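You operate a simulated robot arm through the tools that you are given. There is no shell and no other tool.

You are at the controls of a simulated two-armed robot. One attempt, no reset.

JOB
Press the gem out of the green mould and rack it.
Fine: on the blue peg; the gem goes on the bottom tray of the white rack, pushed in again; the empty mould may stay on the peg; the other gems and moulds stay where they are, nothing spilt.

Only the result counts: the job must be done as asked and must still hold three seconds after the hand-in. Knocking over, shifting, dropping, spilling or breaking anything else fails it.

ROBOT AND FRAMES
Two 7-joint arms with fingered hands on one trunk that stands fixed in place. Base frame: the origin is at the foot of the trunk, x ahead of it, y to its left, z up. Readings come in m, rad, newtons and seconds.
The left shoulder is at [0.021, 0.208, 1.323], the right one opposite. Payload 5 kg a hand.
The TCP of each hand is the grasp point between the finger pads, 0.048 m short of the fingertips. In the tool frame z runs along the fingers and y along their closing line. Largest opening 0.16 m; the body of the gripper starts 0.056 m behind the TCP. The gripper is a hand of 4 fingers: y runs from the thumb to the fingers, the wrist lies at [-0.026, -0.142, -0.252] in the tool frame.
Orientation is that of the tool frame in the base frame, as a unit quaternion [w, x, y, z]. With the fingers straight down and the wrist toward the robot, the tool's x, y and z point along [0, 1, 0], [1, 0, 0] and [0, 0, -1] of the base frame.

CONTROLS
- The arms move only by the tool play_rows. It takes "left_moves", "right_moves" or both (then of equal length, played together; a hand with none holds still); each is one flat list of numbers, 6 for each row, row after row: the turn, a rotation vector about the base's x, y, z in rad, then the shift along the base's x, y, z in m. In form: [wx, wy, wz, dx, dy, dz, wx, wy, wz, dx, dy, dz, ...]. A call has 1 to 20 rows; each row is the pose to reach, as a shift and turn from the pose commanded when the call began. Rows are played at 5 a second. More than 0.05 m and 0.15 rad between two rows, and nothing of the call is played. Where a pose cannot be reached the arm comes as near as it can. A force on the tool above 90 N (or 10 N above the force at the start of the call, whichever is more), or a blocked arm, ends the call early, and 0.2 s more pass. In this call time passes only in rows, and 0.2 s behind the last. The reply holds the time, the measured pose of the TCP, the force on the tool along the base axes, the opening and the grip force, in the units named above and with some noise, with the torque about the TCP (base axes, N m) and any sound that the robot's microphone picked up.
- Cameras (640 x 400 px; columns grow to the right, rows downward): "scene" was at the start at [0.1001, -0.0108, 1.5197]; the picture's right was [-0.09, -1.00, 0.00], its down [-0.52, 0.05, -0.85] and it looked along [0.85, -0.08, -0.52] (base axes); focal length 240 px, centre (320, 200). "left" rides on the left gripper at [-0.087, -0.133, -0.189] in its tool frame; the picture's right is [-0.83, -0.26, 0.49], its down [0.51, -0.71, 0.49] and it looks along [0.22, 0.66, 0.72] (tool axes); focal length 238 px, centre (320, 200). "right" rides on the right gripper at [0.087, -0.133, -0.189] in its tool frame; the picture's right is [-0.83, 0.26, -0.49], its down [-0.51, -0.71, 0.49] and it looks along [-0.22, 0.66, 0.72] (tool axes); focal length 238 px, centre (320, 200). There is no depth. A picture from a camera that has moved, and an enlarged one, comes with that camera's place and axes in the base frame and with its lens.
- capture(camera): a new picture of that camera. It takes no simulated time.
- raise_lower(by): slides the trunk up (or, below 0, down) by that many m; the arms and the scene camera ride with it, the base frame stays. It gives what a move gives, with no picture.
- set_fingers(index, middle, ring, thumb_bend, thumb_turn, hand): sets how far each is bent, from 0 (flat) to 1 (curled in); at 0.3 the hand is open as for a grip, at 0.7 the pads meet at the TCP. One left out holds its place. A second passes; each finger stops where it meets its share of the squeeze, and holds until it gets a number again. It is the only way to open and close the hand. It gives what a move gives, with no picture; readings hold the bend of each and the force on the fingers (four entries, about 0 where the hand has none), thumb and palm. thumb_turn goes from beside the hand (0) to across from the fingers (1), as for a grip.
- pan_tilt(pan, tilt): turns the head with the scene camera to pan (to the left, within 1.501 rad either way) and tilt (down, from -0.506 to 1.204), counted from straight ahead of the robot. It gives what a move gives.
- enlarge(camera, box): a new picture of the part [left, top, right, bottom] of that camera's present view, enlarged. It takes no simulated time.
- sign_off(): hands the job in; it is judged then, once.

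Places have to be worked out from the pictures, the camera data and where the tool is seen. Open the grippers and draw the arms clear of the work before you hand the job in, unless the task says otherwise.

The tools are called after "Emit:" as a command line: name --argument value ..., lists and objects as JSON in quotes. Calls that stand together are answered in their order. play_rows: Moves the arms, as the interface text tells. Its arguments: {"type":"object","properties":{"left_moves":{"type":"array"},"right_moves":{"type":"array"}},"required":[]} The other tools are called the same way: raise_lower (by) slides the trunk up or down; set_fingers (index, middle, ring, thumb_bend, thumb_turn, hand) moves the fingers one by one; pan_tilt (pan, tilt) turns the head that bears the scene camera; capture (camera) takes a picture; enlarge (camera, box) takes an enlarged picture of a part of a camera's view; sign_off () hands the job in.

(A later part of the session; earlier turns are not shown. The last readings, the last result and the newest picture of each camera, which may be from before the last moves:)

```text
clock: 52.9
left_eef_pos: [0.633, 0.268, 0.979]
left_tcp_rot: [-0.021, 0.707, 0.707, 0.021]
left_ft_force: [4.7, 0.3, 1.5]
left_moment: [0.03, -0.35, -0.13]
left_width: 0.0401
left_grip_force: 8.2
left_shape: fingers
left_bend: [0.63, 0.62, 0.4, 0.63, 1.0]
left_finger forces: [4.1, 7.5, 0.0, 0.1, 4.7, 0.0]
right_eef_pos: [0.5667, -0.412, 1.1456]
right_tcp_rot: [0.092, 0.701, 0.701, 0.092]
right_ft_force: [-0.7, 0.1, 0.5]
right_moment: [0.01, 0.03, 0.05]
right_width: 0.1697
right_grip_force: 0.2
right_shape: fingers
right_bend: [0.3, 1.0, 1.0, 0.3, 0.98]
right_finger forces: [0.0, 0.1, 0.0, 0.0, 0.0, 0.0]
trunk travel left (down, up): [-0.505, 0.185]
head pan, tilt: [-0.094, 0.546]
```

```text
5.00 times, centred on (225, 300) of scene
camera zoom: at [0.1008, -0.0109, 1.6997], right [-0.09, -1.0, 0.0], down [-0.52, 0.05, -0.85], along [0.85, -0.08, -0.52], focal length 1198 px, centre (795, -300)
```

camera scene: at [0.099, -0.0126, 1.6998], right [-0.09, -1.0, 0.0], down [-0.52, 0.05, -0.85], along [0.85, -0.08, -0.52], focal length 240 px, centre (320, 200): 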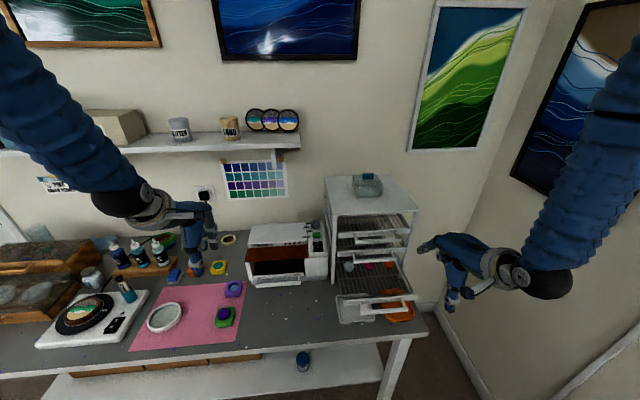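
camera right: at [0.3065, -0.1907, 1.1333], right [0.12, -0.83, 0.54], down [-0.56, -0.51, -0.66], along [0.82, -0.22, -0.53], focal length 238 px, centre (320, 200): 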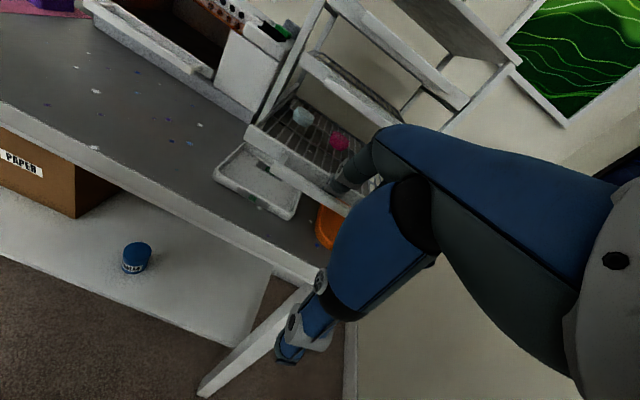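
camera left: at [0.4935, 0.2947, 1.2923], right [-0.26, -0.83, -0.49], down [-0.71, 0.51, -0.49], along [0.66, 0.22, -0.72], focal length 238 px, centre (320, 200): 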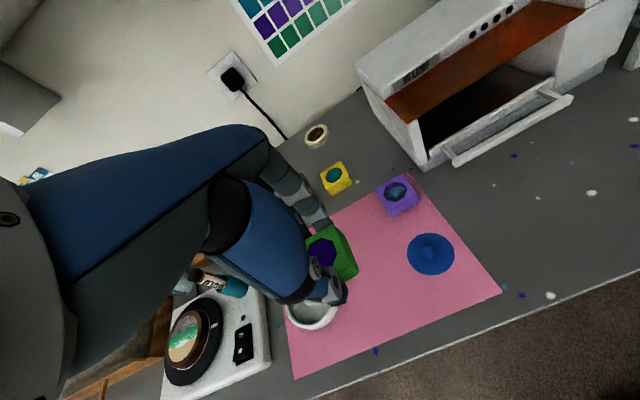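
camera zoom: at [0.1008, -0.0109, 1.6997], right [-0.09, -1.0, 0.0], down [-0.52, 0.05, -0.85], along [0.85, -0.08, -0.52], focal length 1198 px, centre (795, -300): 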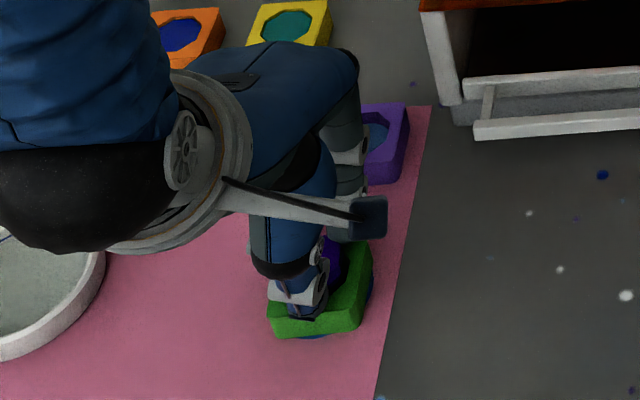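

The opening reads 0.040 m, the gem's width, with all three digits loaded. I firm up the thumb to balance the grip.

Emit:
set_fingers --hand "left" --index 0.69 --middle 0.67 --thumb_bend 0.72

Emit:
enlarge --camera "left" --box '[280, 200, 400, 320]'

```text
clock: 53.9
left_eef_pos: [0.6332, 0.2679, 0.9799]
left_tcp_rot: [-0.022, 0.707, 0.707, 0.021]
left_ft_force: [5.0, 0.2, 4.2]
left_moment: [0.16, -0.34, -0.05]
left_width: 0.0386
left_grip_force: 17.9
left_shape: fingers
left_bend: [0.63, 0.62, 0.4, 0.65, 1.0]
left_finger forces: [9.4, 10.3, 0.0, 0.1, 16.1, 0.0]
right_eef_pos: [0.5666, -0.4103, 1.1454]
right_tcp_rot: [0.092, 0.701, 0.701, 0.092]
right_ft_force: [-0.2, 0.2, -0.3]
right_moment: [0.03, -0.02, -0.02]
right_width: 0.1699
right_grip_force: 0.1
right_shape: fingers
right_bend: [0.3, 1.0, 1.0, 0.3, 0.98]
right_finger forces: [0.0, 0.0, 0.0, 0.1, 0.0, 0.0]
trunk travel left (down, up): [-0.505, 0.185]
head pan, tilt: [-0.094, 0.546]
```

```text
3.33 times, centred on (340, 260) of left
camera zoom: at [0.4994, 0.1698, 1.1625], right [-0.26, -0.8, -0.54], down [-0.71, 0.53, -0.46], along [0.66, 0.26, -0.71], focal length 794 px, centre (253, 0)
```

zoom: 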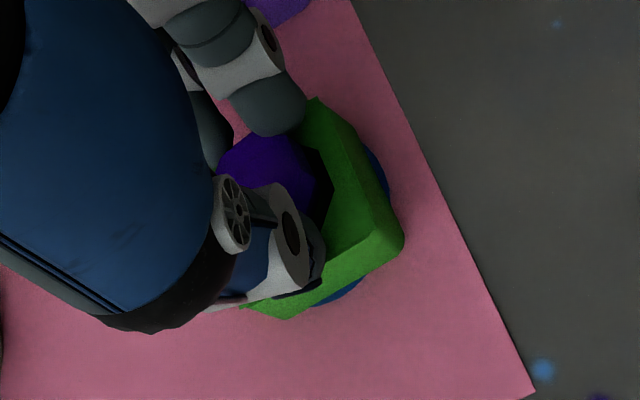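

Grip is firm now (9, 10 and 16 N at 0.039 m). I lift gently by about 1.5 cm and look whether the gem comes along and the mould stays.

Emit:
play_rows --left_moves '[0, 0, 0, 0, 0, 0.003, 0, 0, 0, 0, 0, 0.007, 0, 0, 0, 0, 0, 0.012, 0, 0, 0, 0, 0, 0.018]'

Emit:
enlarge --camera "left" --box '[280, 200, 400, 320]'

Emit:
enlarge --camera "scene" --box '[195, 260, 255, 340]'

```text
clock: 54.9
left_eef_pos: [0.6321, 0.2675, 0.9972]
left_tcp_rot: [-0.021, 0.707, 0.707, 0.021]
left_ft_force: [0.2, 0.5, 0.9]
left_moment: [-0.04, -0.01, -0.04]
left_width: 0.0147
left_grip_force: 6.8
left_shape: fingers
left_bend: [0.69, 0.64, 0.4, 0.71, 1.0]
left_finger forces: [0.9, 7.0, 0.0, 0.0, 6.1, 0.0]
right_eef_pos: [0.5659, -0.4111, 1.1468]
right_tcp_rot: [0.092, 0.701, 0.701, 0.092]
right_ft_force: [-0.2, 0.7, 0.4]
right_moment: [-0.01, 0.0, 0.03]
right_width: 0.1697
right_grip_force: 0.1
right_shape: fingers
right_bend: [0.3, 1.0, 1.0, 0.3, 0.98]
right_finger forces: [0.0, 0.1, 0.0, 0.0, 0.1, 0.1]
trunk travel left (down, up): [-0.505, 0.185]
head pan, tilt: [-0.094, 0.546]
```

```text
3.33 times, centred on (340, 260) of left
camera zoom: at [0.4985, 0.1694, 1.1809], right [-0.26, -0.8, -0.54], down [-0.71, 0.53, -0.46], along [0.66, 0.26, -0.71], focal length 794 px, centre (253, 0)
```

zoom: 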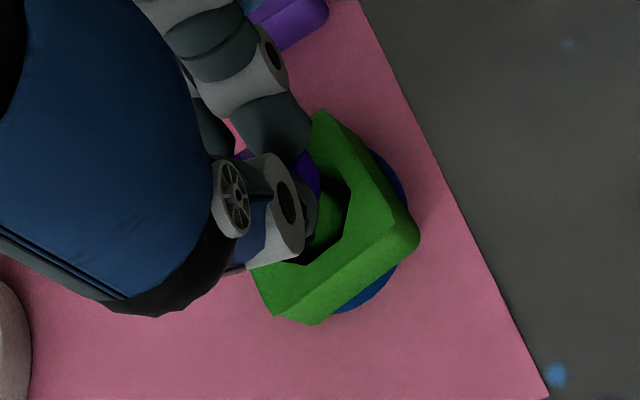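

```text
5.00 times, centred on (225, 300) of scene
camera zoom: at [0.0998, -0.0111, 1.6998], right [-0.09, -1.0, 0.0], down [-0.52, 0.05, -0.85], along [0.85, -0.08, -0.52], focal length 1198 px, centre (795, -300)
```

zoom: 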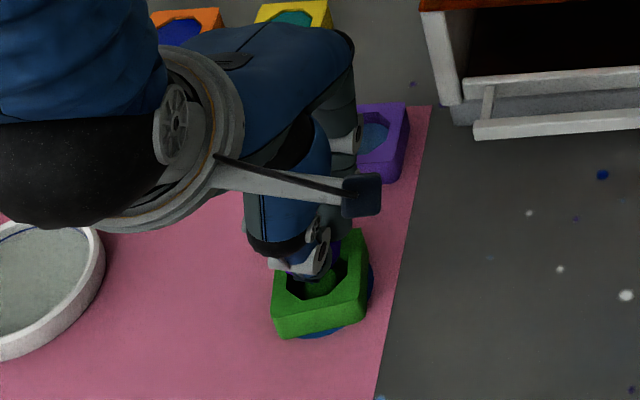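

The gem has left the mould, but the opening dropped to 0.015 m, so the gem has shifted or tipped in the grip. I look closer before moving anything.

Emit:
enlarge --camera "left" --box '[310, 225, 360, 275]'

Emit:
enlarge --camera "scene" --box '[212, 295, 242, 325]'

Emit:
capture --camera "right"

```text
8.00 times, centred on (335, 250) of left
camera zoom: at [0.4985, 0.1694, 1.1809], right [-0.26, -0.8, -0.54], down [-0.71, 0.53, -0.46], along [0.66, 0.26, -0.71], focal length 1907 px, centre (200, -200)
```

zoom: 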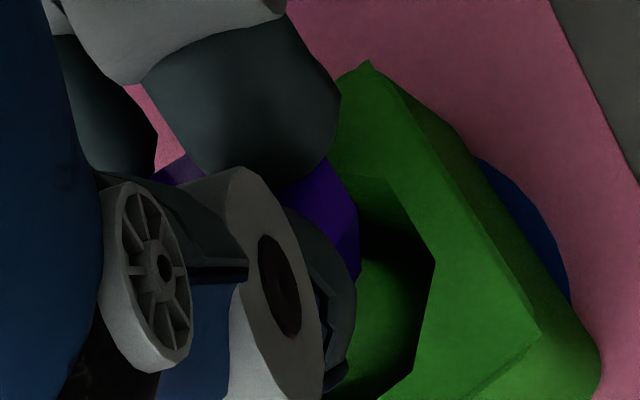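

```text
13.33 times, centred on (227, 310) of scene
camera zoom: at [0.0998, -0.0111, 1.6998], right [-0.09, -1.0, 0.0], down [-0.52, 0.05, -0.85], along [0.85, -0.08, -0.52], focal length 3194 px, centre (1560, -1267)
```

zoom: 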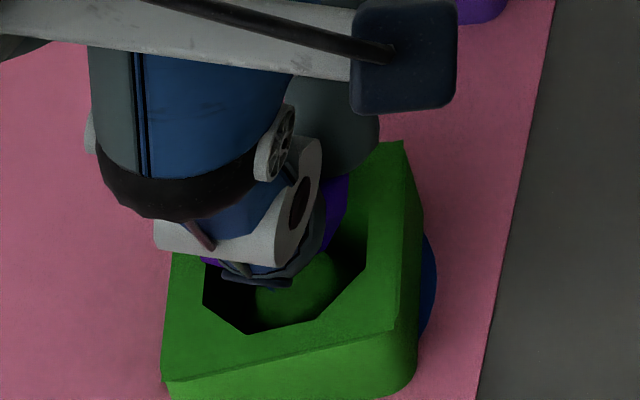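

```text
taken
camera right: at [0.3887, -0.3233, 1.293], right [0.12, -0.83, 0.54], down [-0.56, -0.51, -0.66], along [0.82, -0.22, -0.53], focal length 238 px, centre (320, 200)
```

right: 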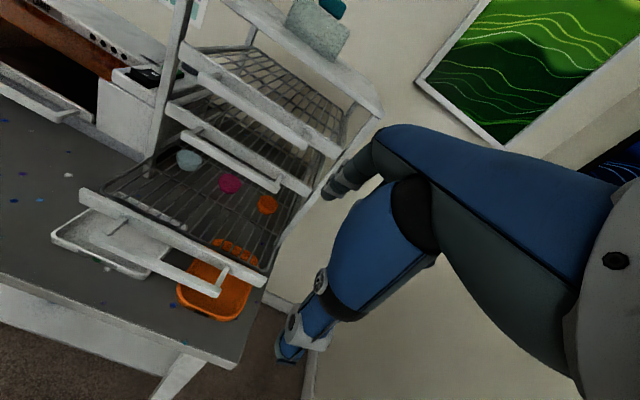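

The gem is now pinched on edge, standing between thumb and fingers by its 15 mm thickness — a firm hold, and the empty mould stayed on the peg. I lift it clear to inspect how it sits.

Emit:
play_rows --left_moves '[0, 0, 0, 0, 0, 0.01, 0, 0, 0, 0, 0, 0.025, 0, 0, 0, 0, 0, 0.045, 0, 0, 0, 0, 0, 0.07, 0, 0, 0, 0, 0, 0.1, 0, 0, 0, 0, 0, 0.13]'

Emit:
enlarge --camera "left" --box '[280, 200, 400, 320]'

Emit:
enlarge --camera "scene" --box '[180, 230, 260, 330]'

```text
clock: 56.3
left_eef_pos: [0.6343, 0.2665, 1.1274]
left_tcp_rot: [-0.021, 0.707, 0.707, 0.021]
left_ft_force: [-1.9, -1.1, -0.9]
left_moment: [-0.03, -0.14, 0.04]
left_width: 0.0143
left_grip_force: 7.6
left_shape: fingers
left_bend: [0.69, 0.64, 0.4, 0.71, 1.0]
left_finger forces: [0.3, 7.1, 0.0, 0.0, 6.9, 0.0]
right_eef_pos: [0.5654, -0.4107, 1.1454]
right_tcp_rot: [0.092, 0.702, 0.701, 0.092]
right_ft_force: [-1.3, 0.2, -0.4]
right_moment: [0.04, -0.04, 0.03]
right_width: 0.1698
right_grip_force: 0.1
right_shape: fingers
right_bend: [0.3, 1.0, 1.0, 0.3, 0.98]
right_finger forces: [0.0, 0.0, 0.0, 0.0, 0.0, 0.2]
trunk travel left (down, up): [-0.505, 0.185]
head pan, tilt: [-0.094, 0.546]
```

```text
3.33 times, centred on (340, 260) of left
camera zoom: at [0.5008, 0.1688, 1.3109], right [-0.26, -0.8, -0.54], down [-0.71, 0.53, -0.46], along [0.65, 0.26, -0.71], focal length 794 px, centre (253, 0)
```

zoom: 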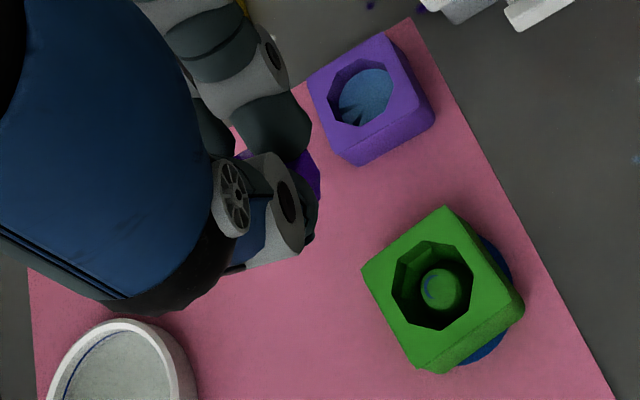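

```text
4.00 times, centred on (220, 280) of scene
camera zoom: at [0.0991, -0.0115, 1.6998], right [-0.09, -1.0, 0.0], down [-0.52, 0.05, -0.85], along [0.85, -0.08, -0.52], focal length 958 px, centre (720, -120)
```

zoom: 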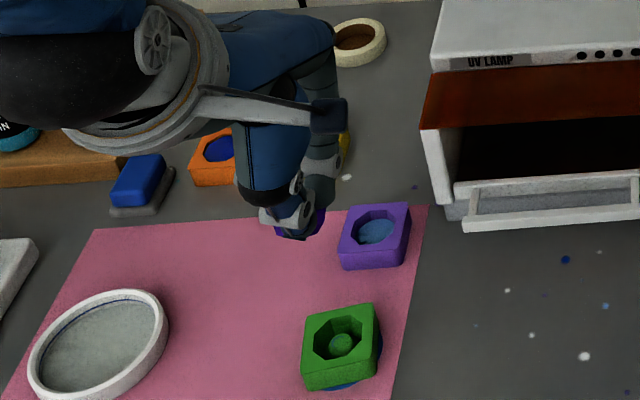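

The empty mould rests on the peg and the gem is secure at 7 N. I zoom in on the gem from both sides.

Emit:
enlarge --camera "scene" --box '[203, 275, 228, 295]'

Emit:
enlarge --camera "left" --box '[325, 225, 365, 275]'

```text
16.00 times, centred on (216, 285) of scene
camera zoom: at [0.0991, -0.0115, 1.6998], right [-0.09, -1.0, 0.0], down [-0.52, 0.05, -0.85], along [0.85, -0.08, -0.52], focal length 3832 px, centre (1992, -1160)
```

zoom: 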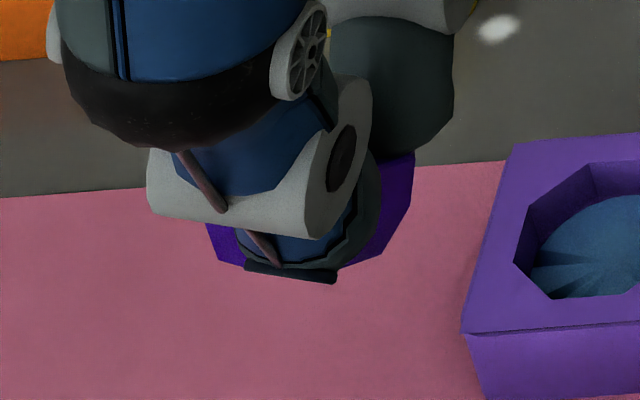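

```text
8.00 times, centred on (345, 250) of left
camera zoom: at [0.5008, 0.1688, 1.3109], right [-0.26, -0.8, -0.54], down [-0.71, 0.53, -0.46], along [0.65, 0.26, -0.71], focal length 1907 px, centre (120, -200)
```

zoom: 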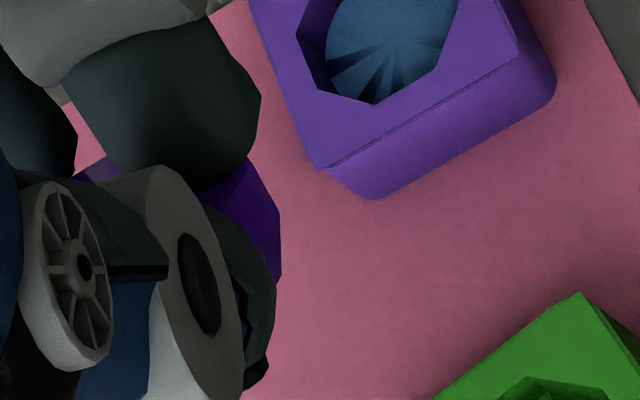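

The gem hangs vertically in the pinch, its centre about 0.039 m below the TCP and its lower edge about 0.060 m below. I curl ring out of the way, back off toward the robot, and carry the gem across at height to the rack's left part.

Emit:
set_fingers --hand "left" --ring 0.9

Emit:
play_rows --left_moves '[-0.02, 0, 0, -0.01, -0.015, 0.01, -0.04, 0, 0, -0.025, -0.04, 0.02, -0.06, 0, 0, -0.04, -0.07, 0.03, -0.06, 0, 0, -0.05, -0.1, 0.03, -0.06, 0, 0, -0.055, -0.13, 0.03, -0.06, 0, 0, -0.055, -0.16, 0.03, -0.06, 0, 0, -0.055, -0.19, 0.03, -0.06, 0, 0, -0.055, -0.22, 0.03, -0.06, 0, 0, -0.055, -0.25, 0.03, -0.06, 0, 0, -0.055, -0.28, 0.03, -0.06, 0, 0, -0.055, -0.31, 0.03, -0.06, 0, 0, -0.055, -0.335, 0.03, -0.06, 0, 0, -0.055, -0.35, 0.03]'

Emit:
capture --camera "scene"

Emit:
capture --camera "left"

```text
clock: 57.3
left_eef_pos: [0.6366, 0.2663, 1.1275]
left_tcp_rot: [-0.022, 0.707, 0.707, 0.022]
left_ft_force: [-0.5, -0.3, 0.2]
left_moment: [-0.06, -0.03, -0.03]
left_width: 0.0146
left_grip_force: 8.1
left_shape: fingers
left_bend: [0.69, 0.64, 0.9, 0.71, 1.0]
left_finger forces: [0.1, 7.9, 0.0, 0.0, 7.5, 0.0]
right_eef_pos: [0.5662, -0.4111, 1.1458]
right_tcp_rot: [0.092, 0.701, 0.702, 0.092]
right_ft_force: [0.1, 0.0, 0.6]
right_moment: [0.0, -0.03, 0.0]
right_width: 0.1698
right_grip_force: 0.1
right_shape: fingers
right_bend: [0.3, 1.0, 1.0, 0.3, 0.98]
right_finger forces: [0.0, 0.0, 0.0, 0.1, 0.0, 0.0]
trunk travel left (down, up): [-0.505, 0.185]
head pan, tilt: [-0.094, 0.546]
```

```text
clock: 60.1
left_eef_pos: [0.5771, -0.0828, 1.1552]
left_tcp_rot: [0.0, 0.707, 0.707, 0.0]
left_ft_force: [-0.8, -0.2, -0.1]
left_moment: [-0.08, 0.0, -0.01]
left_width: 0.0144
left_grip_force: 7.6
left_shape: fingers
left_bend: [0.69, 0.64, 0.9, 0.71, 1.0]
left_finger forces: [0.1, 7.6, 0.0, 0.1, 7.3, 0.0]
right_eef_pos: [0.5662, -0.4114, 1.1465]
right_tcp_rot: [0.092, 0.701, 0.701, 0.092]
right_ft_force: [0.2, -0.1, -0.3]
right_moment: [0.01, -0.02, 0.01]
right_width: 0.1699
right_grip_force: 0.0
right_shape: fingers
right_bend: [0.3, 1.0, 1.0, 0.3, 0.98]
right_finger forces: [0.1, 0.0, 0.0, 0.1, 0.0, 0.0]
trunk travel left (down, up): [-0.505, 0.185]
head pan, tilt: [-0.094, 0.546]
```

```text
taken
camera scene: at [0.1002, -0.0114, 1.6997], right [-0.09, -1.0, 0.0], down [-0.52, 0.05, -0.85], along [0.85, -0.08, -0.52], focal length 240 px, centre (320, 200)
```

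scene: 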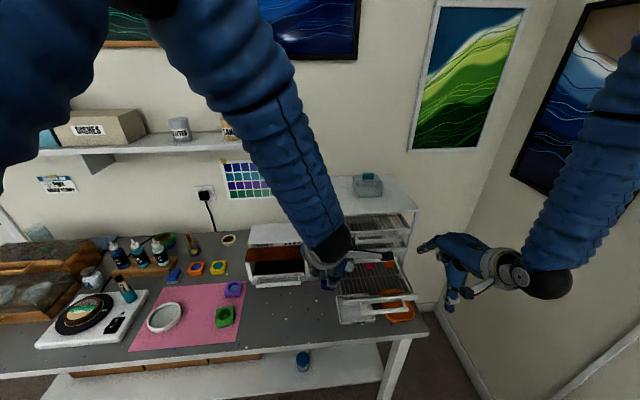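

```text
taken
camera left: at [0.4434, -0.1698, 1.3444], right [-0.26, -0.83, -0.49], down [-0.71, 0.51, -0.49], along [0.66, 0.22, -0.72], focal length 238 px, centre (320, 200)
```

left: 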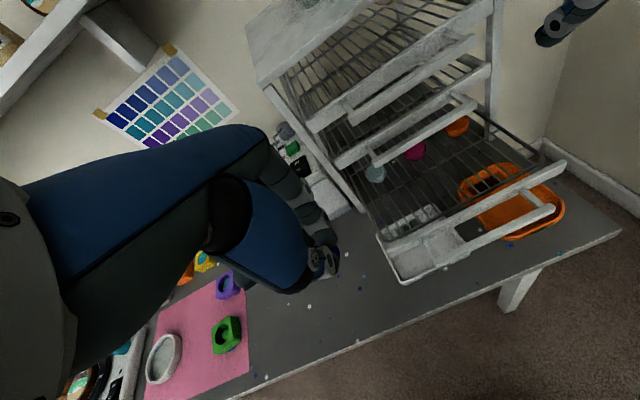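

The gem is still held (7.5 N) and the left camera now has a fine view of the tray. I enlarge it to measure panel, wires and the loose gems.

Emit:
enlarge --camera "left" --box '[340, 110, 580, 290]'

Emit:
enlarge --camera "scene" --box '[330, 250, 430, 330]'

```text
2.22 times, centred on (460, 200) of left
camera zoom: at [0.4434, -0.1698, 1.3444], right [-0.26, -0.83, -0.49], down [-0.71, 0.51, -0.49], along [0.66, 0.22, -0.72], focal length 530 px, centre (9, 200)
```

zoom: 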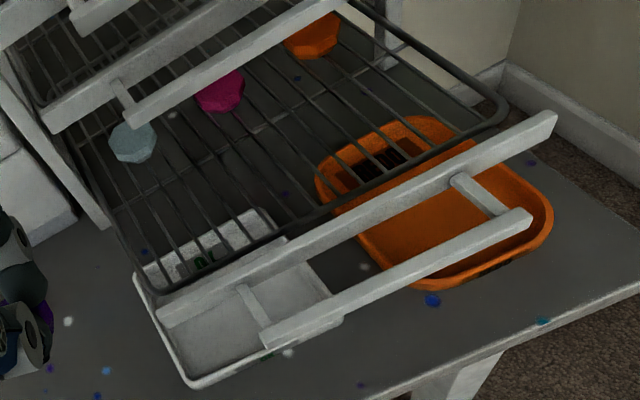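

```text
5.00 times, centred on (380, 290) of scene
camera zoom: at [0.1002, -0.0114, 1.6997], right [-0.09, -1.0, 0.0], down [-0.52, 0.05, -0.85], along [0.85, -0.08, -0.52], focal length 1198 px, centre (20, -250)
```

zoom: 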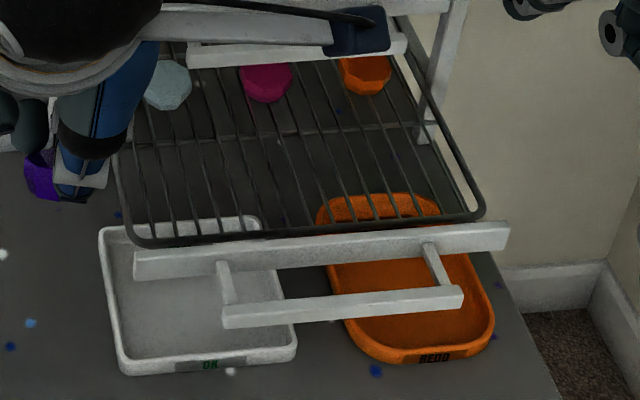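

The gems sit near x = 0.746 on the tray and the panel's top-left corner is at (0.607, −0.138). With the middle handle overhang in mind I will bring the gem in with the left hand pitched about 40°, so first I move the right hand further aside and pitch the left hand at a safe height.

Emit:
play_rows --right_moves '[0, 0, 0, 0, -0.03, 0.01, 0, 0, 0, 0, -0.06, 0.02, 0, 0, 0, 0, -0.09, 0.03, 0, 0, 0, 0, -0.12, 0.03]'

Emit:
play_rows --left_moves '[0, -0.11, 0, 0, -0.02, 0, 0, -0.22, 0, 0, -0.04, 0, 0, -0.33, 0, 0, -0.06, 0, 0, -0.44, 0, 0, -0.08, 0, 0, -0.55, 0, 0, -0.1, 0, 0, -0.65, 0, 0, -0.12, 0, 0, -0.7, 0, 0, -0.13, 0]'

Emit:
capture --camera "scene"

Emit:
capture --camera "left"

```text
clock: 61.1
left_eef_pos: [0.5776, -0.0849, 1.156]
left_tcp_rot: [-0.001, 0.707, 0.708, 0.001]
left_ft_force: [0.4, -0.3, 0.6]
left_moment: [0.03, -0.04, -0.02]
left_width: 0.014
left_grip_force: 7.5
left_shape: fingers
left_bend: [0.69, 0.64, 0.9, 0.71, 1.0]
left_finger forces: [0.2, 7.7, 0.0, 0.1, 7.3, 0.1]
right_eef_pos: [0.5657, -0.5314, 1.1739]
right_tcp_rot: [0.092, 0.701, 0.701, 0.092]
right_ft_force: [-0.2, -0.3, -0.4]
right_moment: [0.07, -0.03, 0.03]
right_width: 0.1698
right_grip_force: 0.1
right_shape: fingers
right_bend: [0.3, 1.0, 1.0, 0.3, 0.97]
right_finger forces: [0.0, 0.0, 0.1, 0.0, 0.0, 0.0]
trunk travel left (down, up): [-0.505, 0.185]
head pan, tilt: [-0.094, 0.546]
```

```text
clock: 62.7
left_eef_pos: [0.5779, -0.2109, 1.1575]
left_tcp_rot: [0.243, 0.664, 0.664, 0.243]
left_ft_force: [0.4, 0.1, 0.4]
left_moment: [-0.03, 0.04, -0.03]
left_width: 0.0143
left_grip_force: 7.4
left_shape: fingers
left_bend: [0.69, 0.64, 0.9, 0.71, 1.0]
left_finger forces: [0.1, 7.4, 0.0, 0.0, 7.3, 0.0]
right_eef_pos: [0.5668, -0.5295, 1.1742]
right_tcp_rot: [0.093, 0.701, 0.701, 0.092]
right_ft_force: [0.7, -0.2, -0.8]
right_moment: [-0.01, 0.01, -0.03]
right_width: 0.1697
right_grip_force: 0.0
right_shape: fingers
right_bend: [0.3, 1.0, 1.0, 0.3, 0.97]
right_finger forces: [0.0, 0.0, 0.0, 0.0, 0.0, 0.0]
trunk travel left (down, up): [-0.505, 0.185]
head pan, tilt: [-0.094, 0.546]
```

```text
taken
camera scene: at [0.1004, -0.0115, 1.6997], right [-0.09, -1.0, 0.0], down [-0.52, 0.05, -0.85], along [0.85, -0.08, -0.52], focal length 240 px, centre (320, 200)
```

scene: 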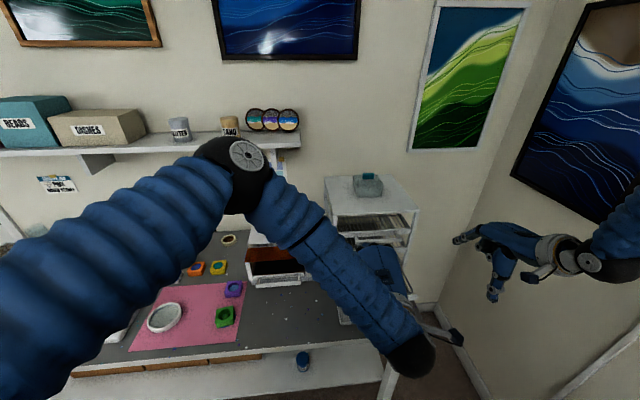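

```text
taken
camera left: at [0.3533, -0.2986, 1.2164], right [0.12, -0.83, -0.54], down [-0.23, 0.51, -0.83], along [0.97, 0.22, -0.13], focal length 238 px, centre (320, 200)
```

left: 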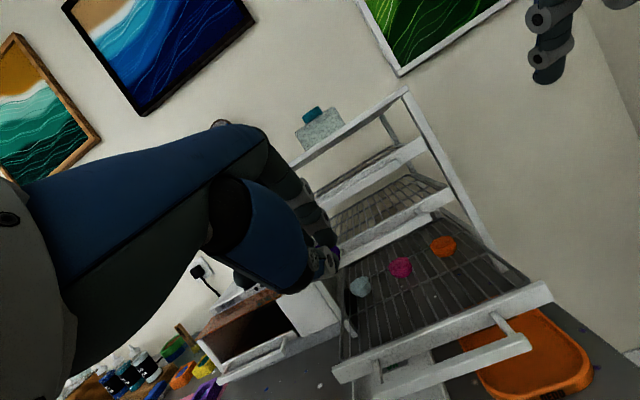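

The pitched pose is reachable and the gem is still held. The scene view is blocked by the arm, so I check what the right camera sees and zoom the left one.

Emit:
capture --camera "right"

Emit:
enlarge --camera "left" --box '[280, 170, 480, 390]'

```text
taken
camera right: at [0.3892, -0.4412, 1.3217], right [0.12, -0.83, 0.54], down [-0.56, -0.51, -0.66], along [0.82, -0.22, -0.53], focal length 238 px, centre (320, 200)
```

right: 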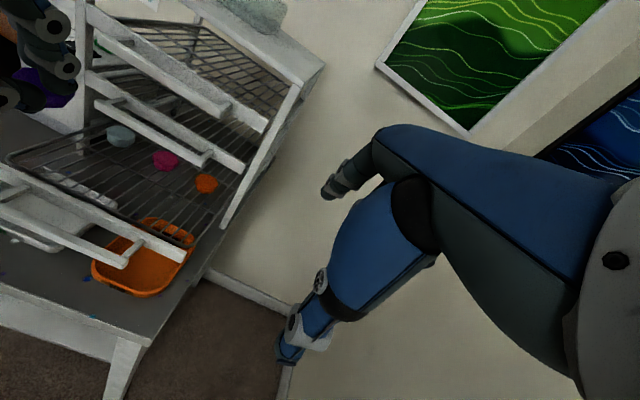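

```text
1.82 times, centred on (380, 280) of left
camera zoom: at [0.3533, -0.2986, 1.2164], right [0.12, -0.83, -0.54], down [-0.23, 0.51, -0.83], along [0.97, 0.22, -0.13], focal length 433 px, centre (211, 54)
```

zoom: 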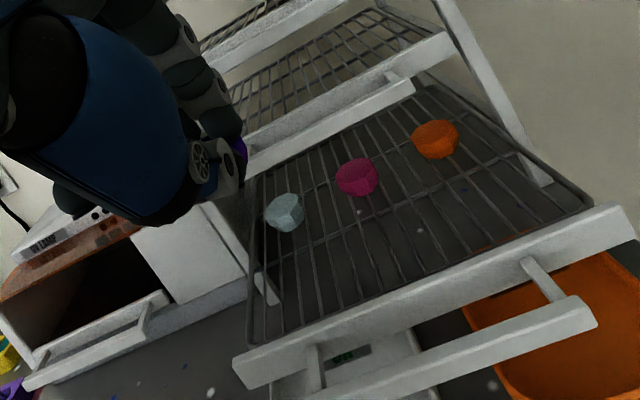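

The right camera catches the left hand and gem at its left edge, a useful side view. I yaw the right hand in place so its camera looks squarely at the tray and the gem.

Emit:
play_rows --right_moves '[0, 0, 0.13, 0, -0.005, 0, 0, 0, 0.26, 0, -0.01, 0, 0, 0, 0.39, 0, -0.015, 0, 0, 0, 0.52, 0, -0.02, 0, 0, 0, 0.65, 0, -0.02, 0]'

Emit:
capture --camera "right"

```text
clock: 63.9
left_eef_pos: [0.578, -0.212, 1.158]
left_tcp_rot: [0.242, 0.664, 0.665, 0.243]
left_ft_force: [0.2, 1.1, 0.4]
left_moment: [-0.04, 0.0, -0.07]
left_width: 0.0141
left_grip_force: 7.8
left_shape: fingers
left_bend: [0.69, 0.64, 0.9, 0.71, 1.0]
left_finger forces: [0.0, 7.2, 0.1, 0.0, 7.2, 0.0]
right_eef_pos: [0.5649, -0.55, 1.1768]
right_tcp_rot: [0.058, 0.44, 0.889, 0.117]
right_ft_force: [0.3, 0.1, -0.3]
right_moment: [-0.04, 0.07, 0.04]
right_width: 0.1698
right_grip_force: 0.1
right_shape: fingers
right_bend: [0.3, 1.0, 1.0, 0.3, 0.97]
right_finger forces: [0.0, 0.0, 0.1, 0.0, 0.1, 0.1]
trunk travel left (down, up): [-0.505, 0.185]
head pan, tilt: [-0.094, 0.546]
```

```text
taken
camera right: at [0.372, -0.5855, 1.323], right [0.61, -0.59, 0.54], down [-0.14, -0.74, -0.66], along [0.78, 0.32, -0.53], focal length 238 px, centre (320, 200)
```

right: 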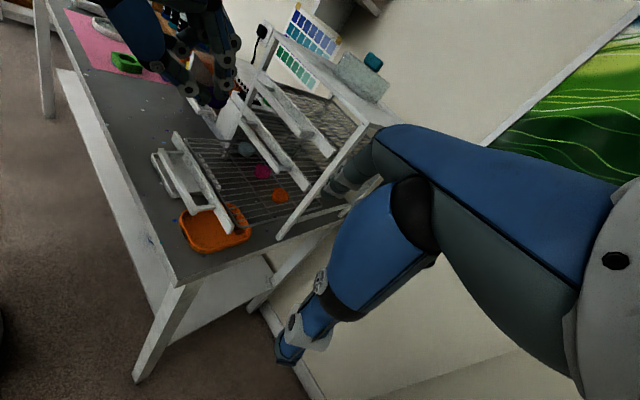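

The right camera now shows the tray and the left hand from the side. I enlarge that region to see the gem in the grip.

Emit:
enlarge --camera "right" --box '[120, 20, 340, 240]'

Emit:
enlarge --camera "right" --box '[165, 45, 265, 125]'

```text
1.82 times, centred on (230, 130) of right
camera zoom: at [0.372, -0.5855, 1.323], right [0.61, -0.59, 0.54], down [-0.14, -0.74, -0.66], along [0.78, 0.32, -0.53], focal length 433 px, centre (484, 327)
```

zoom: 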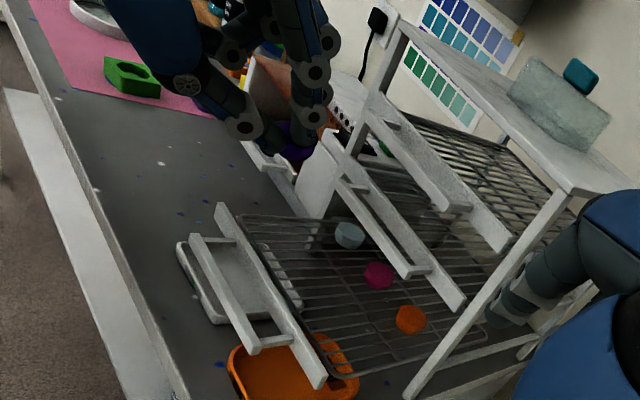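

```text
5.00 times, centred on (215, 85) of right
camera zoom: at [0.372, -0.5855, 1.323], right [0.61, -0.59, 0.54], down [-0.14, -0.74, -0.66], along [0.78, 0.32, -0.53], focal length 1192 px, centre (845, 775)
```

zoom: 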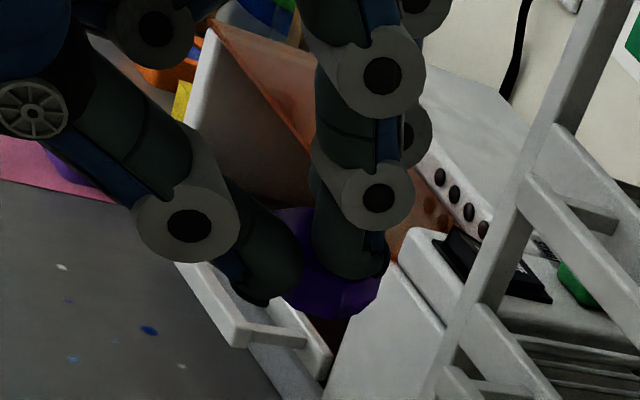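

In profile the gem is nicely pinched between thumb and index/middle. I match ring to the other fingers so it stays above the panel, then advance toward the tray in steps while watching from the side.

Emit:
set_fingers --hand "left" --ring 0.6

Emit:
play_rows --left_moves '[0, 0, 0, 0.005, -0.004, -0.015, 0, 0, 0, 0.01, -0.008, -0.03, 0, 0, 0, 0.016, -0.012, -0.045, 0, 0, 0, 0.022, -0.012, -0.058]'

Emit:
enlarge --camera "right" --box '[165, 45, 285, 155]'

Emit:
enlarge --camera "left" --box '[280, 170, 480, 390]'

```text
clock: 64.9
left_eef_pos: [0.5788, -0.2121, 1.1571]
left_tcp_rot: [0.243, 0.664, 0.664, 0.243]
left_ft_force: [-0.7, 0.1, -0.3]
left_moment: [-0.08, 0.02, -0.07]
left_width: 0.0139
left_grip_force: 7.0
left_shape: fingers
left_bend: [0.69, 0.64, 0.6, 0.71, 1.0]
left_finger forces: [0.1, 7.3, 0.1, 0.0, 7.3, 0.1]
right_eef_pos: [0.5654, -0.5482, 1.1752]
right_tcp_rot: [0.058, 0.44, 0.888, 0.117]
right_ft_force: [0.0, 0.2, -0.8]
right_moment: [-0.04, 0.02, -0.01]
right_width: 0.1697
right_grip_force: 0.1
right_shape: fingers
right_bend: [0.3, 1.0, 1.0, 0.3, 0.97]
right_finger forces: [0.0, 0.0, 0.1, 0.0, 0.1, 0.1]
trunk travel left (down, up): [-0.505, 0.185]
head pan, tilt: [-0.094, 0.546]
```

```text
clock: 65.9
left_eef_pos: [0.599, -0.2238, 1.0987]
left_tcp_rot: [0.243, 0.664, 0.664, 0.242]
left_ft_force: [-0.1, 0.4, 0.3]
left_moment: [-0.04, 0.0, -0.07]
left_width: 0.0142
left_grip_force: 7.4
left_shape: fingers
left_bend: [0.69, 0.64, 0.6, 0.71, 1.0]
left_finger forces: [0.0, 7.3, 0.1, 0.0, 7.3, 0.1]
right_eef_pos: [0.5657, -0.5493, 1.1753]
right_tcp_rot: [0.057, 0.44, 0.888, 0.118]
right_ft_force: [0.3, -0.8, -0.3]
right_moment: [0.02, 0.04, -0.02]
right_width: 0.1701
right_grip_force: 0.1
right_shape: fingers
right_bend: [0.3, 1.0, 1.0, 0.3, 0.97]
right_finger forces: [0.1, 0.0, 0.0, 0.0, 0.0, 0.0]
trunk travel left (down, up): [-0.505, 0.185]
head pan, tilt: [-0.094, 0.546]
```

```text
3.64 times, centred on (225, 100) of right
camera zoom: at [0.3714, -0.5853, 1.3227], right [0.6, -0.59, 0.54], down [-0.14, -0.74, -0.66], along [0.78, 0.32, -0.53], focal length 867 px, centre (666, 564)
```

zoom: 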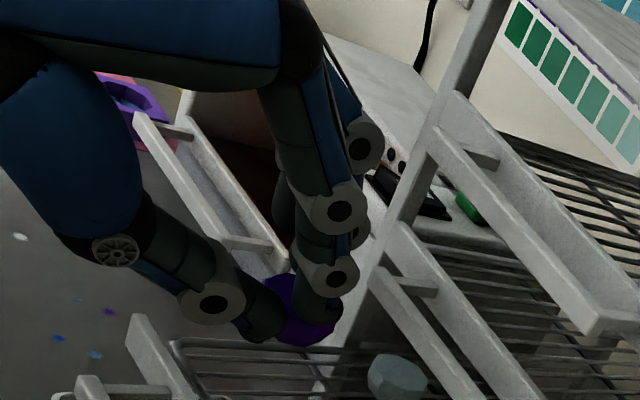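

```text
1.82 times, centred on (380, 280) of left
camera zoom: at [0.3741, -0.3111, 1.1572], right [0.12, -0.83, -0.54], down [-0.23, 0.51, -0.83], along [0.97, 0.22, -0.13], focal length 433 px, centre (211, 54)
```

zoom: 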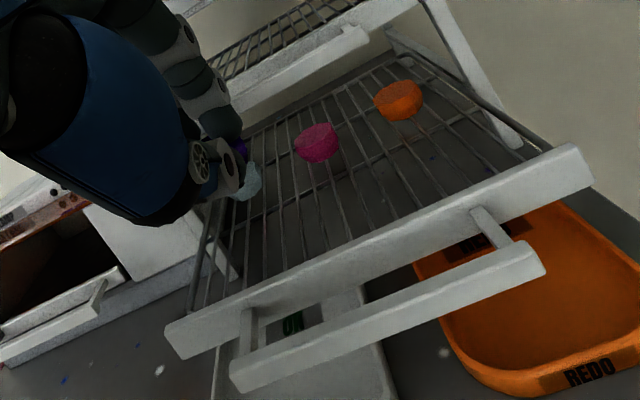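

All clear: the fingers are still well in front of the handle bars. I continue down and slightly forward.

Emit:
play_rows --left_moves '[0, 0, 0, 0.004, 0, -0.01, 0, 0, 0, 0.008, 0, -0.02, 0, 0, 0, 0.012, 0, -0.03]'

Emit:
enlarge --camera "right" --box '[165, 45, 285, 155]'

Emit:
enlarge --camera "left" --box '[300, 170, 420, 340]'

```text
clock: 66.7
left_eef_pos: [0.6118, -0.2244, 1.0681]
left_tcp_rot: [0.242, 0.664, 0.664, 0.242]
left_ft_force: [0.8, 0.1, 0.0]
left_moment: [-0.06, 0.01, -0.05]
left_width: 0.014
left_grip_force: 7.2
left_shape: fingers
left_bend: [0.69, 0.64, 0.6, 0.71, 1.0]
left_finger forces: [0.2, 7.2, 0.0, 0.0, 7.3, 0.0]
right_eef_pos: [0.5654, -0.5493, 1.1742]
right_tcp_rot: [0.058, 0.441, 0.888, 0.116]
right_ft_force: [-0.6, -0.1, -0.5]
right_moment: [0.02, 0.02, 0.02]
right_width: 0.1698
right_grip_force: 0.0
right_shape: fingers
right_bend: [0.3, 1.0, 1.0, 0.3, 0.97]
right_finger forces: [0.0, 0.1, 0.1, 0.0, 0.0, 0.0]
trunk travel left (down, up): [-0.505, 0.185]
head pan, tilt: [-0.094, 0.546]
```

```text
3.64 times, centred on (225, 100) of right
camera zoom: at [0.3713, -0.5854, 1.3228], right [0.6, -0.59, 0.54], down [-0.14, -0.74, -0.66], along [0.78, 0.32, -0.53], focal length 867 px, centre (666, 564)
```

zoom: 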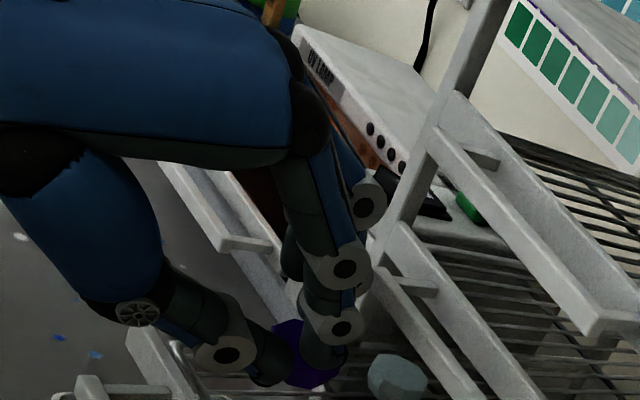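

```text
2.35 times, centred on (360, 255) of left
camera zoom: at [0.3878, -0.3112, 1.1279], right [0.12, -0.83, -0.54], down [-0.23, 0.51, -0.83], along [0.97, 0.22, -0.13], focal length 561 px, centre (226, 71)
```

zoom: 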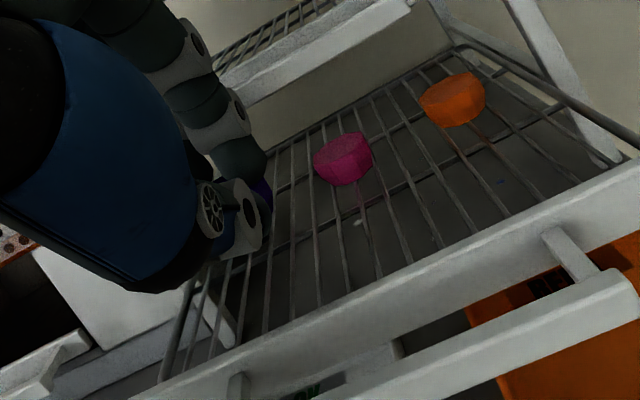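

Clearances look good (about 1–3 cm to the bars). I go down the next 1.5 cm, then feel for the wires.

Emit:
play_rows --left_moves '[0, 0, 0, 0.004, 0, -0.008, 0, 0, 0, 0.008, 0, -0.016]'

Emit:
enlarge --camera "right" --box '[175, 75, 275, 165]'

Emit:
enlarge --camera "left" --box '[300, 190, 400, 320]'

```text
clock: 67.3
left_eef_pos: [0.6202, -0.2245, 1.0525]
left_tcp_rot: [0.242, 0.665, 0.664, 0.243]
left_ft_force: [0.5, 0.1, 0.6]
left_moment: [0.0, -0.02, -0.04]
left_width: 0.0142
left_grip_force: 7.3
left_shape: fingers
left_bend: [0.69, 0.64, 0.6, 0.71, 1.0]
left_finger forces: [0.1, 7.3, 0.1, 0.0, 7.3, 0.0]
right_eef_pos: [0.5649, -0.5477, 1.1752]
right_tcp_rot: [0.058, 0.44, 0.888, 0.117]
right_ft_force: [-0.5, 0.0, -0.1]
right_moment: [-0.01, 0.0, -0.03]
right_width: 0.1699
right_grip_force: 0.0
right_shape: fingers
right_bend: [0.3, 1.0, 1.0, 0.3, 0.97]
right_finger forces: [0.0, 0.0, 0.0, 0.1, 0.0, 0.0]
trunk travel left (down, up): [-0.505, 0.185]
head pan, tilt: [-0.094, 0.546]
```

```text
4.44 times, centred on (225, 120) of right
camera zoom: at [0.3713, -0.5854, 1.3227], right [0.6, -0.59, 0.54], down [-0.14, -0.74, -0.66], along [0.78, 0.32, -0.53], focal length 1059 px, centre (742, 556)
```

zoom: 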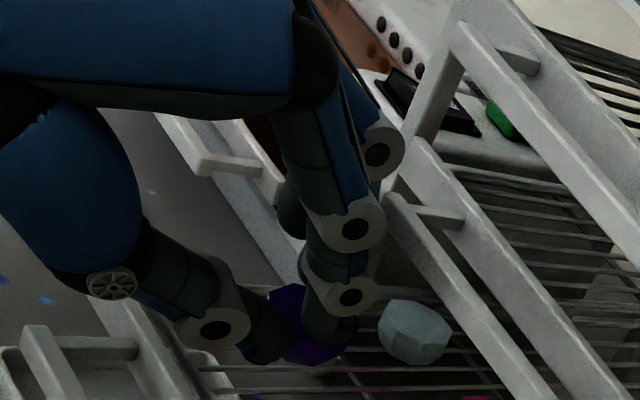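

```text
3.08 times, centred on (350, 255) of left
camera zoom: at [0.3964, -0.3107, 1.1124], right [0.12, -0.83, -0.54], down [-0.23, 0.51, -0.83], along [0.97, 0.22, -0.13], focal length 733 px, centre (228, 31)
```

zoom: 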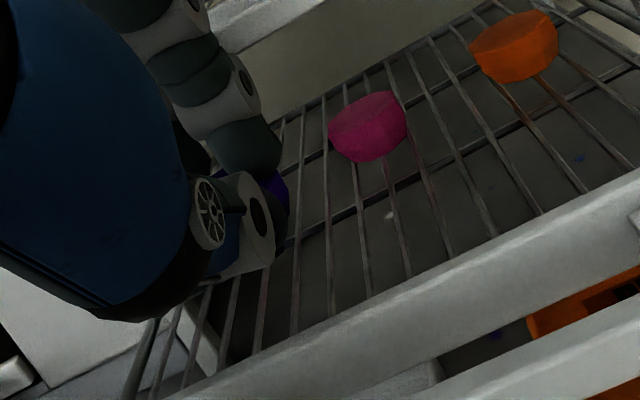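

Still free. I take the next few millimetres down toward the wires and watch the force.

Emit:
play_rows --left_moves '[0, 0, 0, 0.002, 0, -0.004, 0, 0, 0, 0.004, 0, -0.008]'

Emit:
enlarge --camera "right" --box '[175, 75, 275, 165]'

```text
clock: 67.9
left_eef_pos: [0.6236, -0.2249, 1.0456]
left_tcp_rot: [0.242, 0.664, 0.664, 0.243]
left_ft_force: [0.1, -0.8, 0.1]
left_moment: [-0.04, -0.01, -0.05]
left_width: 0.014
left_grip_force: 7.1
left_shape: fingers
left_bend: [0.69, 0.64, 0.6, 0.71, 1.0]
left_finger forces: [0.1, 7.1, 0.1, 0.1, 7.3, 0.1]
right_eef_pos: [0.5639, -0.549, 1.1755]
right_tcp_rot: [0.058, 0.441, 0.888, 0.116]
right_ft_force: [0.2, -0.8, 1.0]
right_moment: [0.01, 0.04, 0.02]
right_width: 0.1699
right_grip_force: 0.0
right_shape: fingers
right_bend: [0.3, 1.0, 1.0, 0.3, 0.97]
right_finger forces: [0.0, 0.0, 0.0, 0.0, 0.0, 0.1]
trunk travel left (down, up): [-0.505, 0.185]
head pan, tilt: [-0.094, 0.546]
```

```text
4.44 times, centred on (225, 120) of right
camera zoom: at [0.3711, -0.5854, 1.3228], right [0.6, -0.59, 0.54], down [-0.14, -0.74, -0.66], along [0.79, 0.32, -0.53], focal length 1059 px, centre (742, 556)
```

zoom: 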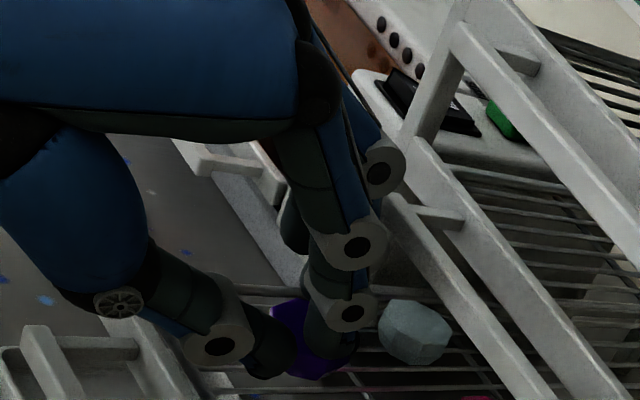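

No contact yet. I lower straight down in 3 mm steps.

Emit:
play_rows --left_moves '[0, 0, 0, 0, 0, -0.003, 0, 0, 0, 0.001, 0, -0.006]'

Emit:
enlarge --camera "right" --box '[175, 85, 275, 165]'

Emit:
enlarge --camera "left" --box '[300, 190, 400, 320]'

```text
clock: 68.5
left_eef_pos: [0.6243, -0.2262, 1.0382]
left_tcp_rot: [0.243, 0.664, 0.664, 0.243]
left_ft_force: [0.0, 0.4, -0.2]
left_moment: [-0.03, -0.03, -0.06]
left_width: 0.0142
left_grip_force: 7.2
left_shape: fingers
left_bend: [0.69, 0.64, 0.6, 0.71, 1.0]
left_finger forces: [0.1, 7.1, 0.1, 0.1, 7.3, 0.1]
right_eef_pos: [0.5634, -0.5482, 1.1758]
right_tcp_rot: [0.058, 0.44, 0.888, 0.117]
right_ft_force: [-0.7, 0.1, 0.7]
right_moment: [0.04, -0.03, 0.0]
right_width: 0.1699
right_grip_force: 0.1
right_shape: fingers
right_bend: [0.3, 1.0, 1.0, 0.3, 0.97]
right_finger forces: [0.0, 0.0, 0.0, 0.1, 0.0, 0.0]
trunk travel left (down, up): [-0.505, 0.185]
head pan, tilt: [-0.094, 0.546]
```

```text
5.00 times, centred on (225, 125) of right
camera zoom: at [0.3711, -0.5854, 1.3228], right [0.6, -0.59, 0.54], down [-0.14, -0.74, -0.66], along [0.79, 0.32, -0.53], focal length 1192 px, centre (795, 575)
```

zoom: 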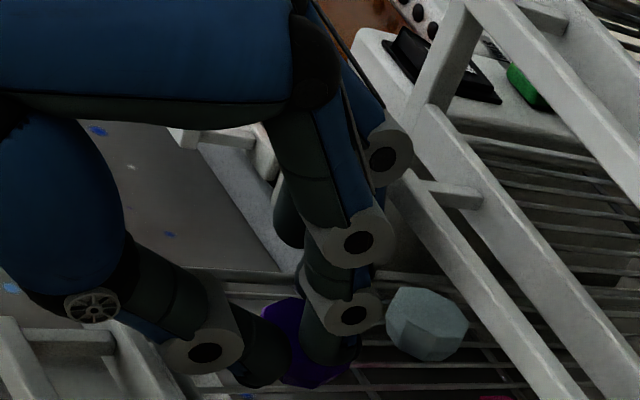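

```text
3.08 times, centred on (350, 255) of left
camera zoom: at [0.4008, -0.3114, 1.0979], right [0.12, -0.83, -0.54], down [-0.23, 0.51, -0.83], along [0.97, 0.22, -0.13], focal length 733 px, centre (228, 31)
```

zoom: 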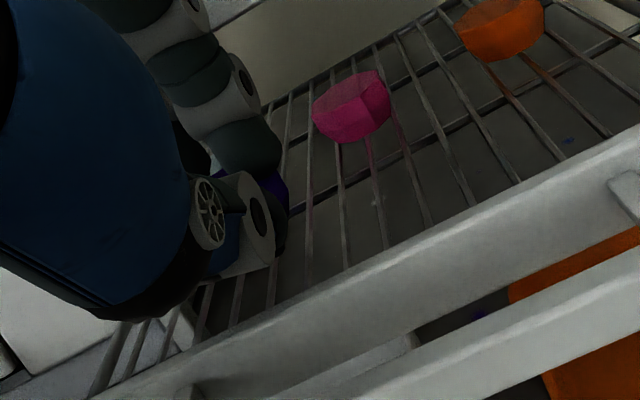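

Still no contact with the gem's lower edge near z ≈ 0.992. I keep lowering a few millimetres at a time.

Emit:
play_rows --left_moves '[0, 0, 0, 0, 0, -0.002, 0, 0, 0, 0, 0, -0.004]'

Emit:
play_rows --left_moves '[0, 0, 0, 0, 0, -0.003]'

Emit:
enlarge --camera "right" --box '[175, 85, 275, 165]'

```text
clock: 69.1
left_eef_pos: [0.6254, -0.2246, 1.0354]
left_tcp_rot: [0.242, 0.665, 0.664, 0.242]
left_ft_force: [-0.1, -0.6, -0.7]
left_moment: [-0.06, 0.0, -0.08]
left_width: 0.0138
left_grip_force: 7.5
left_shape: fingers
left_bend: [0.69, 0.64, 0.6, 0.71, 1.0]
left_finger forces: [0.1, 7.1, 0.0, 0.0, 7.4, 0.0]
right_eef_pos: [0.5643, -0.5491, 1.1757]
right_tcp_rot: [0.058, 0.44, 0.888, 0.117]
right_ft_force: [-0.2, 0.2, 0.2]
right_moment: [0.0, 0.02, -0.01]
right_width: 0.17
right_grip_force: 0.2
right_shape: fingers
right_bend: [0.3, 1.0, 1.0, 0.3, 0.97]
right_finger forces: [0.0, 0.0, 0.0, 0.0, 0.0, 0.0]
trunk travel left (down, up): [-0.505, 0.185]
head pan, tilt: [-0.094, 0.546]
```

```text
clock: 69.5
left_eef_pos: [0.6243, -0.2256, 1.0324]
left_tcp_rot: [0.242, 0.664, 0.664, 0.243]
left_ft_force: [-0.3, 0.1, -0.2]
left_moment: [-0.03, 0.02, -0.08]
left_width: 0.0143
left_grip_force: 7.2
left_shape: fingers
left_bend: [0.69, 0.64, 0.6, 0.71, 1.0]
left_finger forces: [0.1, 7.2, 0.0, 0.0, 7.4, 0.0]
right_eef_pos: [0.5648, -0.549, 1.1755]
right_tcp_rot: [0.058, 0.441, 0.888, 0.117]
right_ft_force: [0.7, 0.5, 0.1]
right_moment: [0.02, -0.01, -0.02]
right_width: 0.1698
right_grip_force: 0.1
right_shape: fingers
right_bend: [0.3, 1.0, 1.0, 0.3, 0.97]
right_finger forces: [0.0, 0.0, 0.1, 0.0, 0.1, 0.0]
trunk travel left (down, up): [-0.505, 0.185]
head pan, tilt: [-0.094, 0.546]
```

```text
5.00 times, centred on (225, 125) of right
camera zoom: at [0.3712, -0.5854, 1.3228], right [0.6, -0.59, 0.54], down [-0.14, -0.74, -0.66], along [0.79, 0.32, -0.53], focal length 1192 px, centre (795, 575)
```

zoom: 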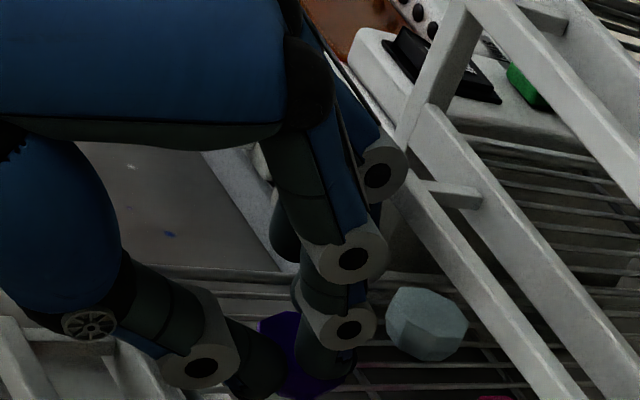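

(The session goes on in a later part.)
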